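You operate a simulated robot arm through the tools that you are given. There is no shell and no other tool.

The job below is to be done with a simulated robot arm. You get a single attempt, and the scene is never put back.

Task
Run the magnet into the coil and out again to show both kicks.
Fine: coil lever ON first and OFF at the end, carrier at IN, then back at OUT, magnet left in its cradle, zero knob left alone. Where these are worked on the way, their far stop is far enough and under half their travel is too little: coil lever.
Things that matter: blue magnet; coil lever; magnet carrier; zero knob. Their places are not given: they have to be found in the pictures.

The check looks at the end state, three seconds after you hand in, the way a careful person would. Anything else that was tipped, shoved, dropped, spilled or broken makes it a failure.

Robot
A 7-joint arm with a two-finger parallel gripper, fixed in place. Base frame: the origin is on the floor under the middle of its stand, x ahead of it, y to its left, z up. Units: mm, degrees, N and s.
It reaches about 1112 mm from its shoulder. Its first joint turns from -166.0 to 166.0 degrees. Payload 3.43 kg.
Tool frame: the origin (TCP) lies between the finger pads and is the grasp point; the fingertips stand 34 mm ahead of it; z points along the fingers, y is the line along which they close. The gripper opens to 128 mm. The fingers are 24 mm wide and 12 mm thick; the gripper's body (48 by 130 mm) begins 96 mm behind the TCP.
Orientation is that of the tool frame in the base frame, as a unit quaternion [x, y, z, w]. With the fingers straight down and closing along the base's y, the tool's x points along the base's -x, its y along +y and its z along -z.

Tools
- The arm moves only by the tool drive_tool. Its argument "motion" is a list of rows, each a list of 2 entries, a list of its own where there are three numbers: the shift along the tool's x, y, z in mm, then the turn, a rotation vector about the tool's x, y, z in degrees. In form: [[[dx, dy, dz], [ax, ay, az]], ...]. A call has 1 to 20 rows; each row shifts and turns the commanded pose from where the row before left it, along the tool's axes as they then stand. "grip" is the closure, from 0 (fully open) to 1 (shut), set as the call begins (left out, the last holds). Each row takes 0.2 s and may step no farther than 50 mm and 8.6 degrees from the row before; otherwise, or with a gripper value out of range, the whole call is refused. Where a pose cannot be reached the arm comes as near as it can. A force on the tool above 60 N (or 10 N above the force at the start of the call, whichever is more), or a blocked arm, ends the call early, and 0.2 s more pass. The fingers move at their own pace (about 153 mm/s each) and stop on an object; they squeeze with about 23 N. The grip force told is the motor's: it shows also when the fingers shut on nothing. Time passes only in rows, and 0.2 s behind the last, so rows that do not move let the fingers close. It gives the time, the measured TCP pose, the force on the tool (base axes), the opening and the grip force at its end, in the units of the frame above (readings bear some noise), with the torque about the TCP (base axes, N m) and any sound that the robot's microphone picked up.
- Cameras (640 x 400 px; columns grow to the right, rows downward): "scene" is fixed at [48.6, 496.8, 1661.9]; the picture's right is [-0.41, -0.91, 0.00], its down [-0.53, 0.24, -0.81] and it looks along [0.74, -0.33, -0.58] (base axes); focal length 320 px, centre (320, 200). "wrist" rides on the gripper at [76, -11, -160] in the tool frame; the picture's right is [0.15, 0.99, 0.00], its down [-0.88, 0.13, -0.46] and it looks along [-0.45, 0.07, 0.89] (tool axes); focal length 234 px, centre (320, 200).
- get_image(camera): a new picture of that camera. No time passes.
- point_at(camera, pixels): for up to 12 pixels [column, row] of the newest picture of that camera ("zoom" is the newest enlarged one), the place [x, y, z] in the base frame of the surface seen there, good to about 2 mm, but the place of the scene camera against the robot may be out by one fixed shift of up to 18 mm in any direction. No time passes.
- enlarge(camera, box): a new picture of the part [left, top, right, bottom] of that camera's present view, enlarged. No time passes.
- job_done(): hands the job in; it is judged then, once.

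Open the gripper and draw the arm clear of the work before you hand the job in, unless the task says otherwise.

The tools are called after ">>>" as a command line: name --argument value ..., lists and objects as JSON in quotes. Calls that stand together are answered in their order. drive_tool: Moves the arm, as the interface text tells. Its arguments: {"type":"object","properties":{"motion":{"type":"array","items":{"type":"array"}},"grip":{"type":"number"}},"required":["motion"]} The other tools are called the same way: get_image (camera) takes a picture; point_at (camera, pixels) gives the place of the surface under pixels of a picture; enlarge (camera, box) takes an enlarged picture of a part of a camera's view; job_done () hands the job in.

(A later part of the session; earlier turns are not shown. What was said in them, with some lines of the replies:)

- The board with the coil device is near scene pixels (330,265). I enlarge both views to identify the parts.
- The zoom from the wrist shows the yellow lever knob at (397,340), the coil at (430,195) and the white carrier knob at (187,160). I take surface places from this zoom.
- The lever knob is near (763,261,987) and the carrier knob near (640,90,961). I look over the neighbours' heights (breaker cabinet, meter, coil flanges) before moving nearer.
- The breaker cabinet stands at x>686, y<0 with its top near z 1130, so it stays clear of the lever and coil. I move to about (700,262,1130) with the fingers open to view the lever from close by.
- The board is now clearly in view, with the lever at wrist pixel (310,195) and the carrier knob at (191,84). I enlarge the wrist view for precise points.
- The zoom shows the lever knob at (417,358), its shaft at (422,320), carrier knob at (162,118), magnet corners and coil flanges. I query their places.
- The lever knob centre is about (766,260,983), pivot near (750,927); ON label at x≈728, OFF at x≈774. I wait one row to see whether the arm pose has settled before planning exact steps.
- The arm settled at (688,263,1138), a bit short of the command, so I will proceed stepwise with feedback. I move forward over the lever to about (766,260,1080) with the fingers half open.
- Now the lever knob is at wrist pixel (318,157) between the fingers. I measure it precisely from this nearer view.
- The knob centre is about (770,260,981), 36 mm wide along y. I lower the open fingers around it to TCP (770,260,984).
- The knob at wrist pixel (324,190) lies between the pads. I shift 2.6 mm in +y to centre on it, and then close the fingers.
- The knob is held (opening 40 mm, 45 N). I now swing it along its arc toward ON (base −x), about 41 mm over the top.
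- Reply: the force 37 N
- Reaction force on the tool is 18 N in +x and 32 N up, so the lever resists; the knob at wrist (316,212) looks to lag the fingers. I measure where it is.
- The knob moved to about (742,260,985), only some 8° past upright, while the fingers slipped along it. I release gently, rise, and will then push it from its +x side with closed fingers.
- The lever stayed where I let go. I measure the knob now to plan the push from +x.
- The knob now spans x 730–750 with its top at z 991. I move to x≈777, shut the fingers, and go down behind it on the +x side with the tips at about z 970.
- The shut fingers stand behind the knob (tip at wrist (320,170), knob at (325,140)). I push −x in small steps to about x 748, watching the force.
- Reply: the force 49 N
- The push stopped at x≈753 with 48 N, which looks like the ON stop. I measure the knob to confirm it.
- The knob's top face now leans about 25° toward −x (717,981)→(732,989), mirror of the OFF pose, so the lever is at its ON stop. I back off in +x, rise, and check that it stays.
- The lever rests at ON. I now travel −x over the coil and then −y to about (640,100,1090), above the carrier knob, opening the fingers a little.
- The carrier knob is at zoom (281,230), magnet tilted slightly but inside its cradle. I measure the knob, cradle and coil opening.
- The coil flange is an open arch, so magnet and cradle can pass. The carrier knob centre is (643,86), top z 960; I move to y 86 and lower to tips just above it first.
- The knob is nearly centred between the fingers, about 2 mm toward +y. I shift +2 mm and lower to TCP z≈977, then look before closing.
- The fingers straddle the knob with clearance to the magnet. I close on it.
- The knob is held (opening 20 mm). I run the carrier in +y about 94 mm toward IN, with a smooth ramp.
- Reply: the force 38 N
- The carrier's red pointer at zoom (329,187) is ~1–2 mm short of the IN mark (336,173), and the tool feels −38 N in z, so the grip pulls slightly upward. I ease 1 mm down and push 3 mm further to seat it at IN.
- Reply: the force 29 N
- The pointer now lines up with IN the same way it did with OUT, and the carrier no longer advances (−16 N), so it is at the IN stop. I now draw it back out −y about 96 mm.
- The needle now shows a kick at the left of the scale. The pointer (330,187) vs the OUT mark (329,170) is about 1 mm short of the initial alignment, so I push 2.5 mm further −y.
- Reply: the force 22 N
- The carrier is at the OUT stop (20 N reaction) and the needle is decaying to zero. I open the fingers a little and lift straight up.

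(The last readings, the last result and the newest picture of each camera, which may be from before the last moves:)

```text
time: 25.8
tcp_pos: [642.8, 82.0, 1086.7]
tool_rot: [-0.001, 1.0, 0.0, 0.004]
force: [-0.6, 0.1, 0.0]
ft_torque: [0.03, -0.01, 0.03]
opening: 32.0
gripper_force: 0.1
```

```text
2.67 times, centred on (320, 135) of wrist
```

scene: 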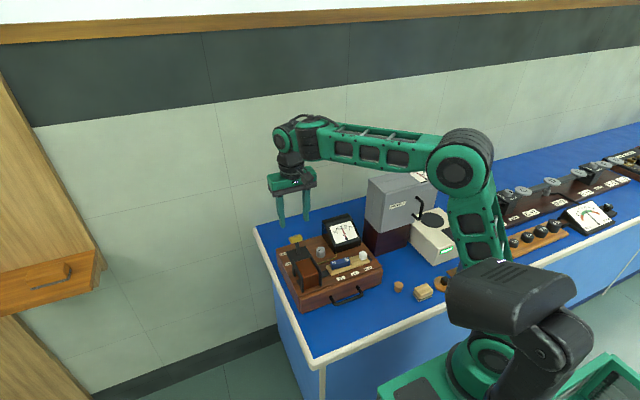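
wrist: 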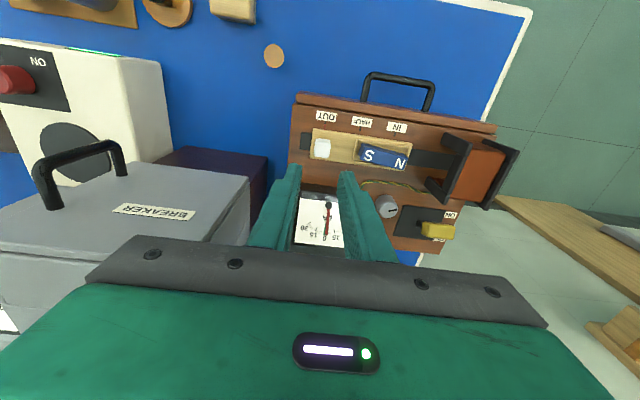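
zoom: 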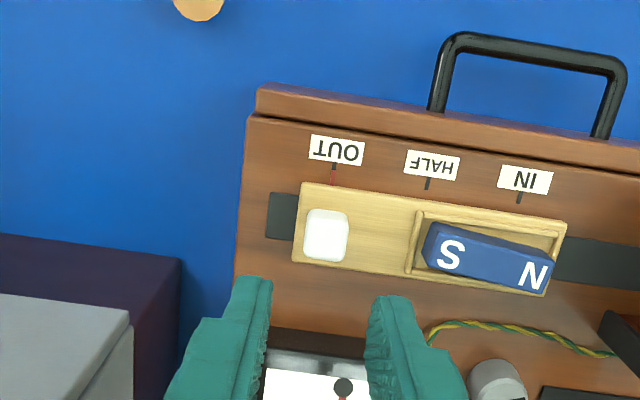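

The carrier rests at OUT with the magnet in its cradle. I travel +y to y≈265 and +x to x≈699 at this height with the fingers shut, to come between the coil and the lever knob.

>>> drive_tool --motion '[[[0, 40, 0], [0, 0, 0]], [[0, 48, 0], [0, 0, 0]], [[0, 48, 0], [0, 0, 0]], [[0, 47, 0], [0, 0, 0]], [[-28, 0, 0], [0, 0, 0]], [[-28, 0, 0], [0, 0, 0]], [[0, 0, 0], [0, 0, 0]], [[0, 0, 0], [0, 0, 0]]]' --grip 1

>>> get_image --camera "wrist"

>>> enlarge --camera "wrist" --box '[240, 100, 400, 220]'

>>> enlarge --camera "scene" --box '[260, 180, 400, 300]'

```text
time: 27.6
tcp_pos: [699.9, 262.7, 1084.2]
tool_rot: [0.0, 1.0, 0.001, 0.004]
force: [0.7, -0.2, -0.2]
ft_torque: [-0.01, -0.01, -0.01]
opening: 0.0
gripper_force: 22.7
```

```text
taken
```

wrist: 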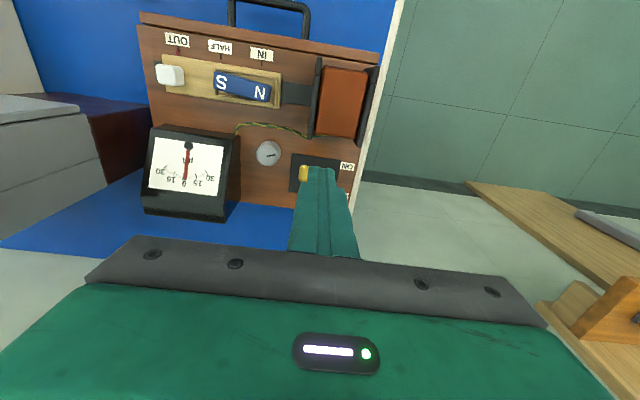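

```text
3.33 times, centred on (320, 160) of wrist
```

zoom: 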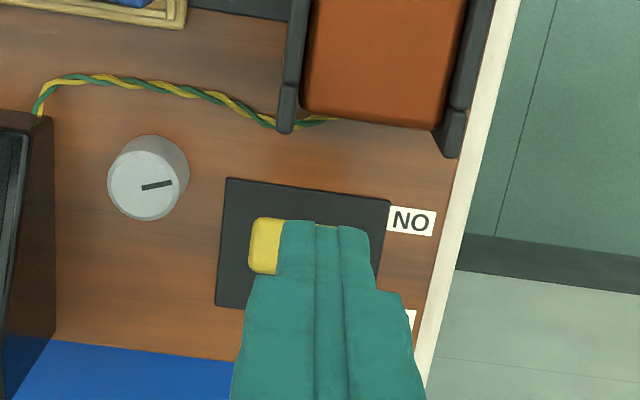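

```text
3.33 times, centred on (330, 240) of scene
```

zoom: 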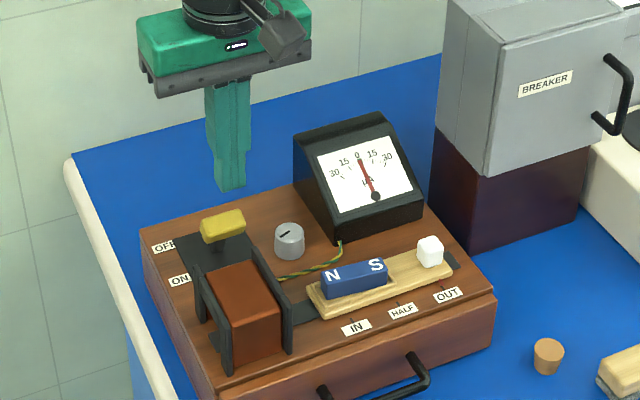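

From here I check the knob's −x edge (zoom (265,222)) and the coil flanges' +x edges (285,130) and (447,155) before going down in between.

>>> point_at --camera "zoom" --pixels '[[265, 222], [268, 232], [265, 260], [285, 120], [285, 130], [285, 95], [445, 140], [447, 154], [360, 100], [380, 122], [300, 225], [355, 235]]'

```text
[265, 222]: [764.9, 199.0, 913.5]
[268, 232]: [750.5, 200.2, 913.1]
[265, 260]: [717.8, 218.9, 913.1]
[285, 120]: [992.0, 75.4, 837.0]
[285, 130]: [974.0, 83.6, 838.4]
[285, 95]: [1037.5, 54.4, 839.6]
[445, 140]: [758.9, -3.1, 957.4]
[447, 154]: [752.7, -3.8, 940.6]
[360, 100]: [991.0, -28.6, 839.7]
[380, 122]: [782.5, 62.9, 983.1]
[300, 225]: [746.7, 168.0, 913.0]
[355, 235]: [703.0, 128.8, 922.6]
```

Those pixels were read on the scene zoom, which was newest; I take the wrist zoom again before asking.

>>> enlarge --camera "wrist" --box '[240, 100, 400, 220]'

>>> point_at --camera "zoom" --pixels '[[265, 222], [268, 232], [265, 260], [285, 120], [285, 130], [285, 95], [445, 140], [447, 154], [360, 100], [380, 122], [300, 225], [355, 235]]'

```text
3.33 times, centred on (320, 160) of wrist
```

zoom: 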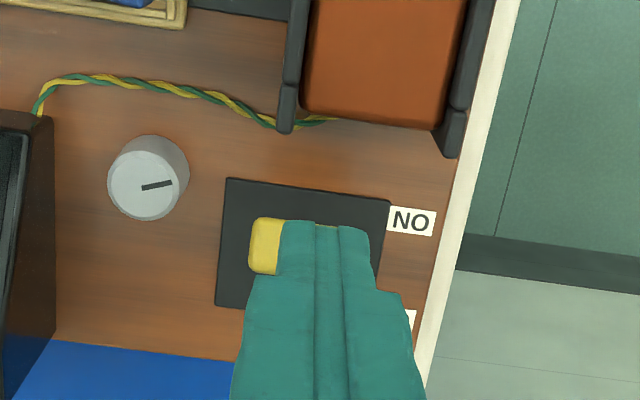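

```text
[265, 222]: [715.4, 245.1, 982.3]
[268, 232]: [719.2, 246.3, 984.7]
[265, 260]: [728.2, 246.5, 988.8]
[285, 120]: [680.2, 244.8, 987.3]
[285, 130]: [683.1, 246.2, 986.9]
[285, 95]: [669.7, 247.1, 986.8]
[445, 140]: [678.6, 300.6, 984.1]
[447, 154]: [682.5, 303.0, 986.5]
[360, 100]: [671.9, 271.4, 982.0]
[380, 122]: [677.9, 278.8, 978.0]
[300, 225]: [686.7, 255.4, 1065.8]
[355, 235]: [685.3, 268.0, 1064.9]
```

The gap between flange (x 683) and knob edge (x 715) is 32 mm and the fingers are 24 mm wide, centred near 699. I nudge to y≈265 (beside the flange post) and lower slowly to TCP z≈1002.

>>> drive_tool --motion '[[[1, 3, 0], [0, 0, 0]], [[0, 0, 25], [0, 0, 0]], [[0, 0, 20], [0, 0, 0]], [[0, 0, 12], [0, 0, 0]], [[0, 0, 12], [0, 0, 0]], [[0, 0, 12], [0, 0, 0]], [[0, 0, 0], [0, 0, 0]]]'

>>> get_image --camera "wrist"

>>> enlarge --camera "wrist" --box '[240, 100, 400, 220]'

```text
time: 29.2
tcp_pos: [696.6, 269.2, 1008.3]
tool_rot: [0.0, 1.0, 0.0, 0.004]
force: [0.4, -0.3, 0.5]
ft_torque: [0.0, 0.0, -0.01]
opening: 0.3
gripper_force: 23.5
```

```text
taken
```

wrist: 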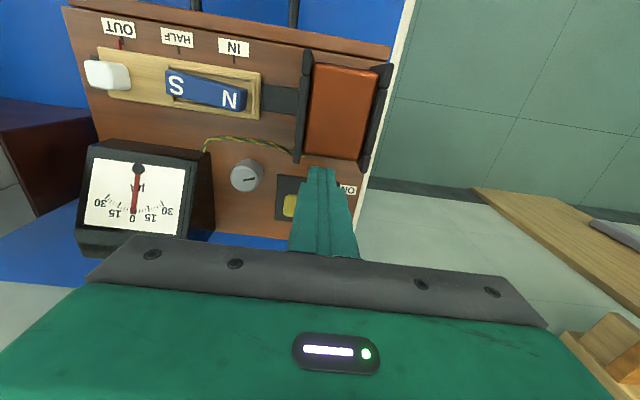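

```text
3.33 times, centred on (320, 160) of wrist
```

zoom: 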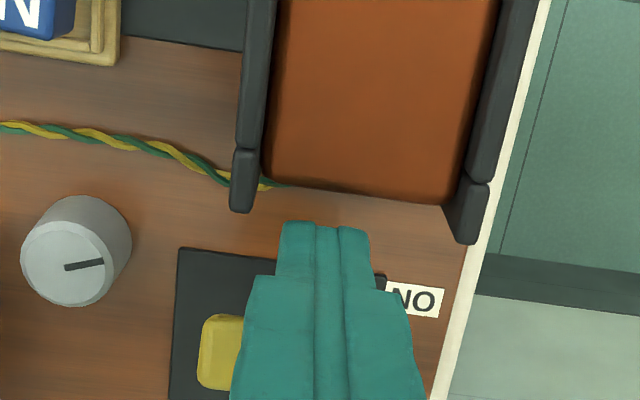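

The fingertips stand free between coil and knob at (697,269,1008). I shift −4 mm in y, lower 5 mm, and then push +x in 5 mm steps toward OFF.

>>> drive_tool --motion '[[[0, -4, 2], [0, 0, 0]], [[0, 0, 3], [0, 0, 0]], [[-5, 0, 0], [0, 0, 0]], [[-5, 0, 0], [0, 0, 0]], [[-5, 0, 0], [0, 0, 0]], [[-5, 0, 0], [0, 0, 0]], [[-5, 0, 0], [0, 0, 0]], [[-5, 0, 0], [0, 0, 0]], [[-5, 0, 0], [0, 0, 0]], [[-5, 0, 0], [0, 0, 0]], [[-5, 0, 0], [0, 0, 0]], [[0, 0, 0], [0, 0, 0]]]'

>>> get_image --camera "wrist"

>>> enlarge --camera "scene" --box '[260, 180, 400, 300]'

>>> enlarge --camera "wrist" --box '[240, 100, 400, 220]'

```text
time: 31.8
tcp_pos: [742.4, 265.4, 1001.8]
tool_rot: [0.001, 1.0, 0.001, 0.005]
force: [-0.3, 0.6, 0.4]
ft_torque: [0.01, -0.01, -0.01]
opening: 0.0
gripper_force: 22.6
```

```text
taken
```

wrist: 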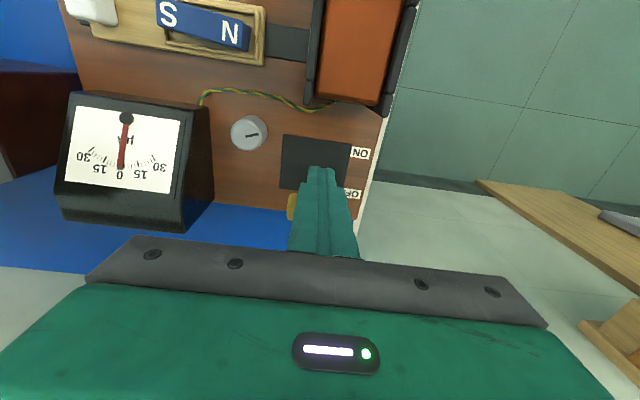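

```text
3.33 times, centred on (330, 240) of scene
```

zoom: 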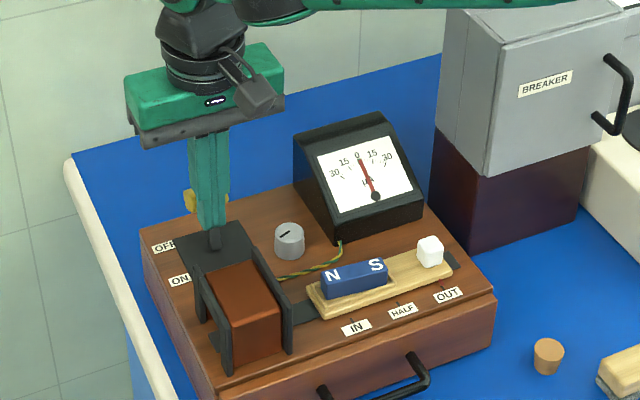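

```text
3.33 times, centred on (320, 160) of wrist
```

zoom: 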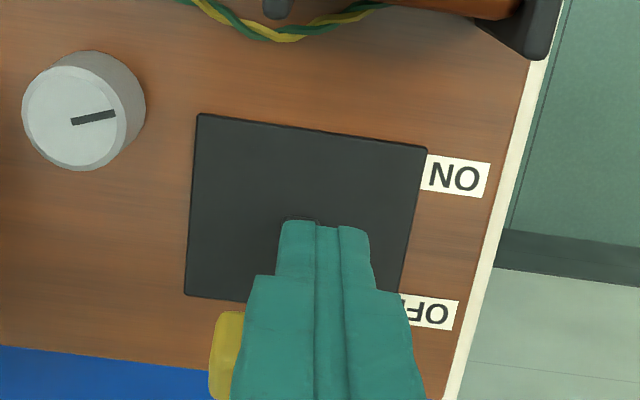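

The force is near zero at x 742 and the knob has moved away with the fingers. I push on toward the OFF stop in 3 mm steps until it resists.

>>> drive_tool --motion '[[[-3, 0, 0], [0, 0, 0]], [[-3, 0, 0], [0, 0, 0]], [[-3, 0, 0], [0, 0, 0]], [[0, 0, 0], [0, 0, 0]]]'

>>> enlarge --camera "wrist" --box '[240, 120, 400, 240]'

```text
time: 32.8
tcp_pos: [747.2, 265.4, 1002.6]
tool_rot: [-0.004, 1.0, -0.001, 0.001]
force: [-51.8, -2.0, -5.3]
ft_torque: [0.66, 1.55, -0.12]
opening: 0.3
gripper_force: 23.0
```

```text
3.33 times, centred on (320, 180) of wrist
```

zoom: 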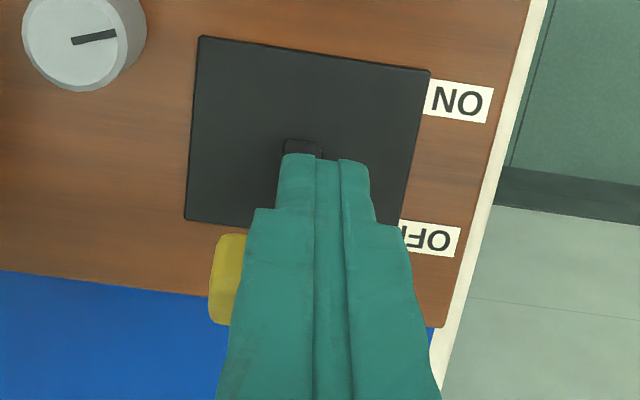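

The push meets −52 N at x≈747, matching the OFF stop. I back off −x, rise well clear, and look at the whole board.

>>> drive_tool --motion '[[[8, 0, 0], [0, 0, 0]], [[10, 0, 0], [0, 0, 0]], [[0, 0, -40], [0, 0, 0]], [[0, 0, -45], [0, 0, 0]], [[0, 0, -45], [0, 0, 0]], [[0, 0, 0], [0, 0, 0]]]'

>>> get_image --camera "wrist"

>>> enlarge --camera "scene" --box '[260, 200, 400, 320]'

>>> enlarge --camera "wrist" --box '[140, 30, 370, 210]'

```text
time: 34.2
tcp_pos: [734.4, 262.1, 1133.8]
tool_rot: [0.0, 1.0, 0.001, 0.005]
force: [0.9, -0.2, -0.2]
ft_torque: [-0.01, 0.03, 0.0]
opening: 0.2
gripper_force: 23.2
```

```text
taken
```

wrist: 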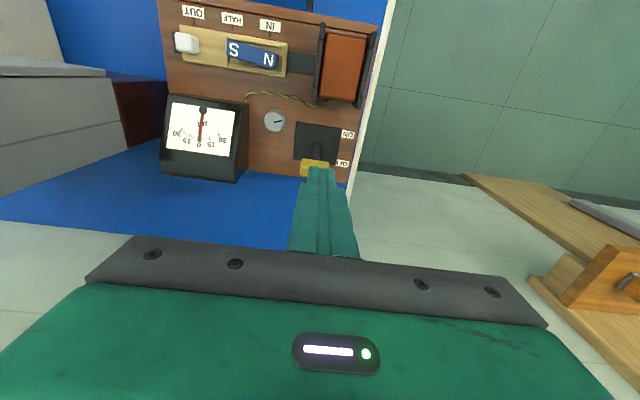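

```text
3.33 times, centred on (330, 260) of scene
```

zoom: 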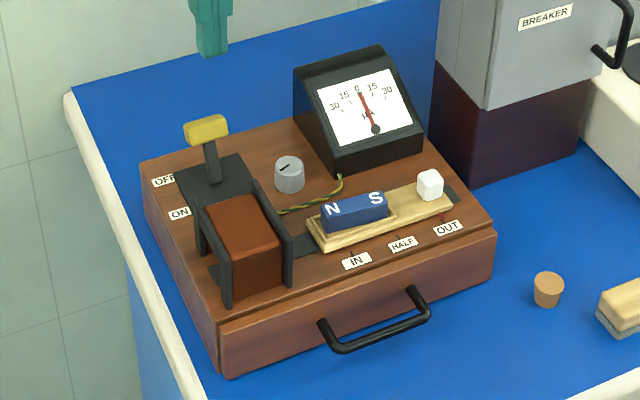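

```text
2.22 times, centred on (255, 120) of wrist
```

zoom: 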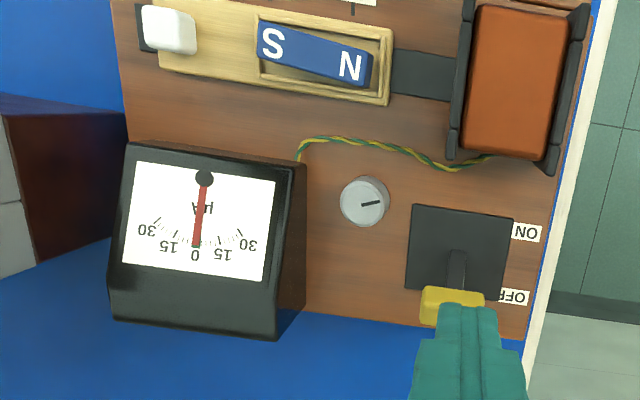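

The final view matches the start: lever at OFF, carrier at OUT, magnet in its cradle, zero knob pointer unchanged, needle at 0. I open the gripper and draw the arm up and back clear.

>>> drive_tool --motion '[[[0, 0, -45], [0, 0, 0]], [[0, 0, -45], [0, 0, 0]], [[35, 15, 0], [0, 0, 0]], [[40, 18, 0], [0, 0, 0]], [[40, 18, 0], [0, 0, 0]], [[40, 18, 0], [0, 0, 0]], [[35, 15, 0], [0, 0, 0]], [[0, 0, 0], [0, 0, 0]], [[0, 0, 0], [0, 0, 0]]]' --grip 0

>>> get_image --camera "scene"

>>> enlarge --camera "scene" --box '[260, 200, 400, 320]'

```text
time: 36.2
tcp_pos: [542.4, 346.2, 1218.7]
tool_rot: [0.0, 1.0, 0.003, 0.004]
force: [0.9, -0.4, -0.2]
ft_torque: [-0.01, -0.02, -0.01]
opening: 127.8
gripper_force: 0.0
```

```text
taken
```

scene: 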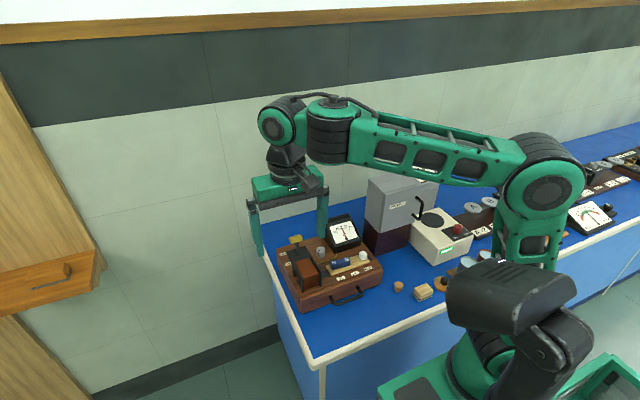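

```text
3.33 times, centred on (330, 260) of scene
```

zoom: 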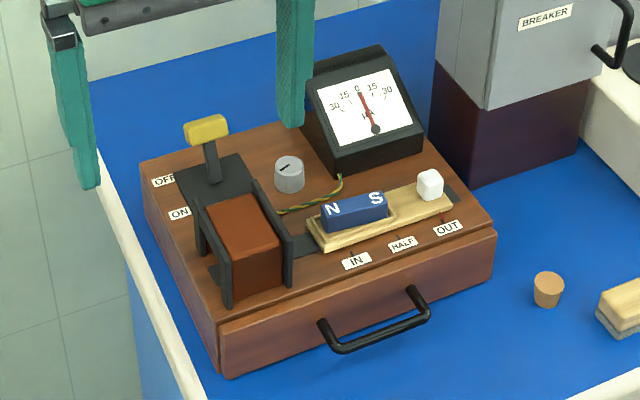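

The arm is clear at (542,346,1219) with the gripper open. The scene shows the lever OFF, the carrier at OUT, the magnet in its cradle and everything else undisturbed, so I hand the job in.

>>> job_done

```text
The job is handed in.
```

I ran the magnet into the coil and back out with the coil lever ON, then set the lever back to OFF and handed the job in. I saw only one of the two kicks.

- **Coil lever:** it went to its ON stop before the carrier moved. The first grip slipped partway, so I finished by pushing the knob with closed fingers. At the end I pushed it back to the OFF stop.
- **Carrier:** it ran in to the IN stop, then back to the OUT stop, with its pointer lined up on the mark each time.
- **Kicks:** after the run out, the needle was well left of zero and then settled back. After the run in, the gripper hid the meter, so I could not see that kick. Both runs were at about the same speed.
- **Left alone:** in the last pictures the magnet is in its cradle, the zero knob is unchanged and nothing else has moved. The gripper is open and the arm is clear.
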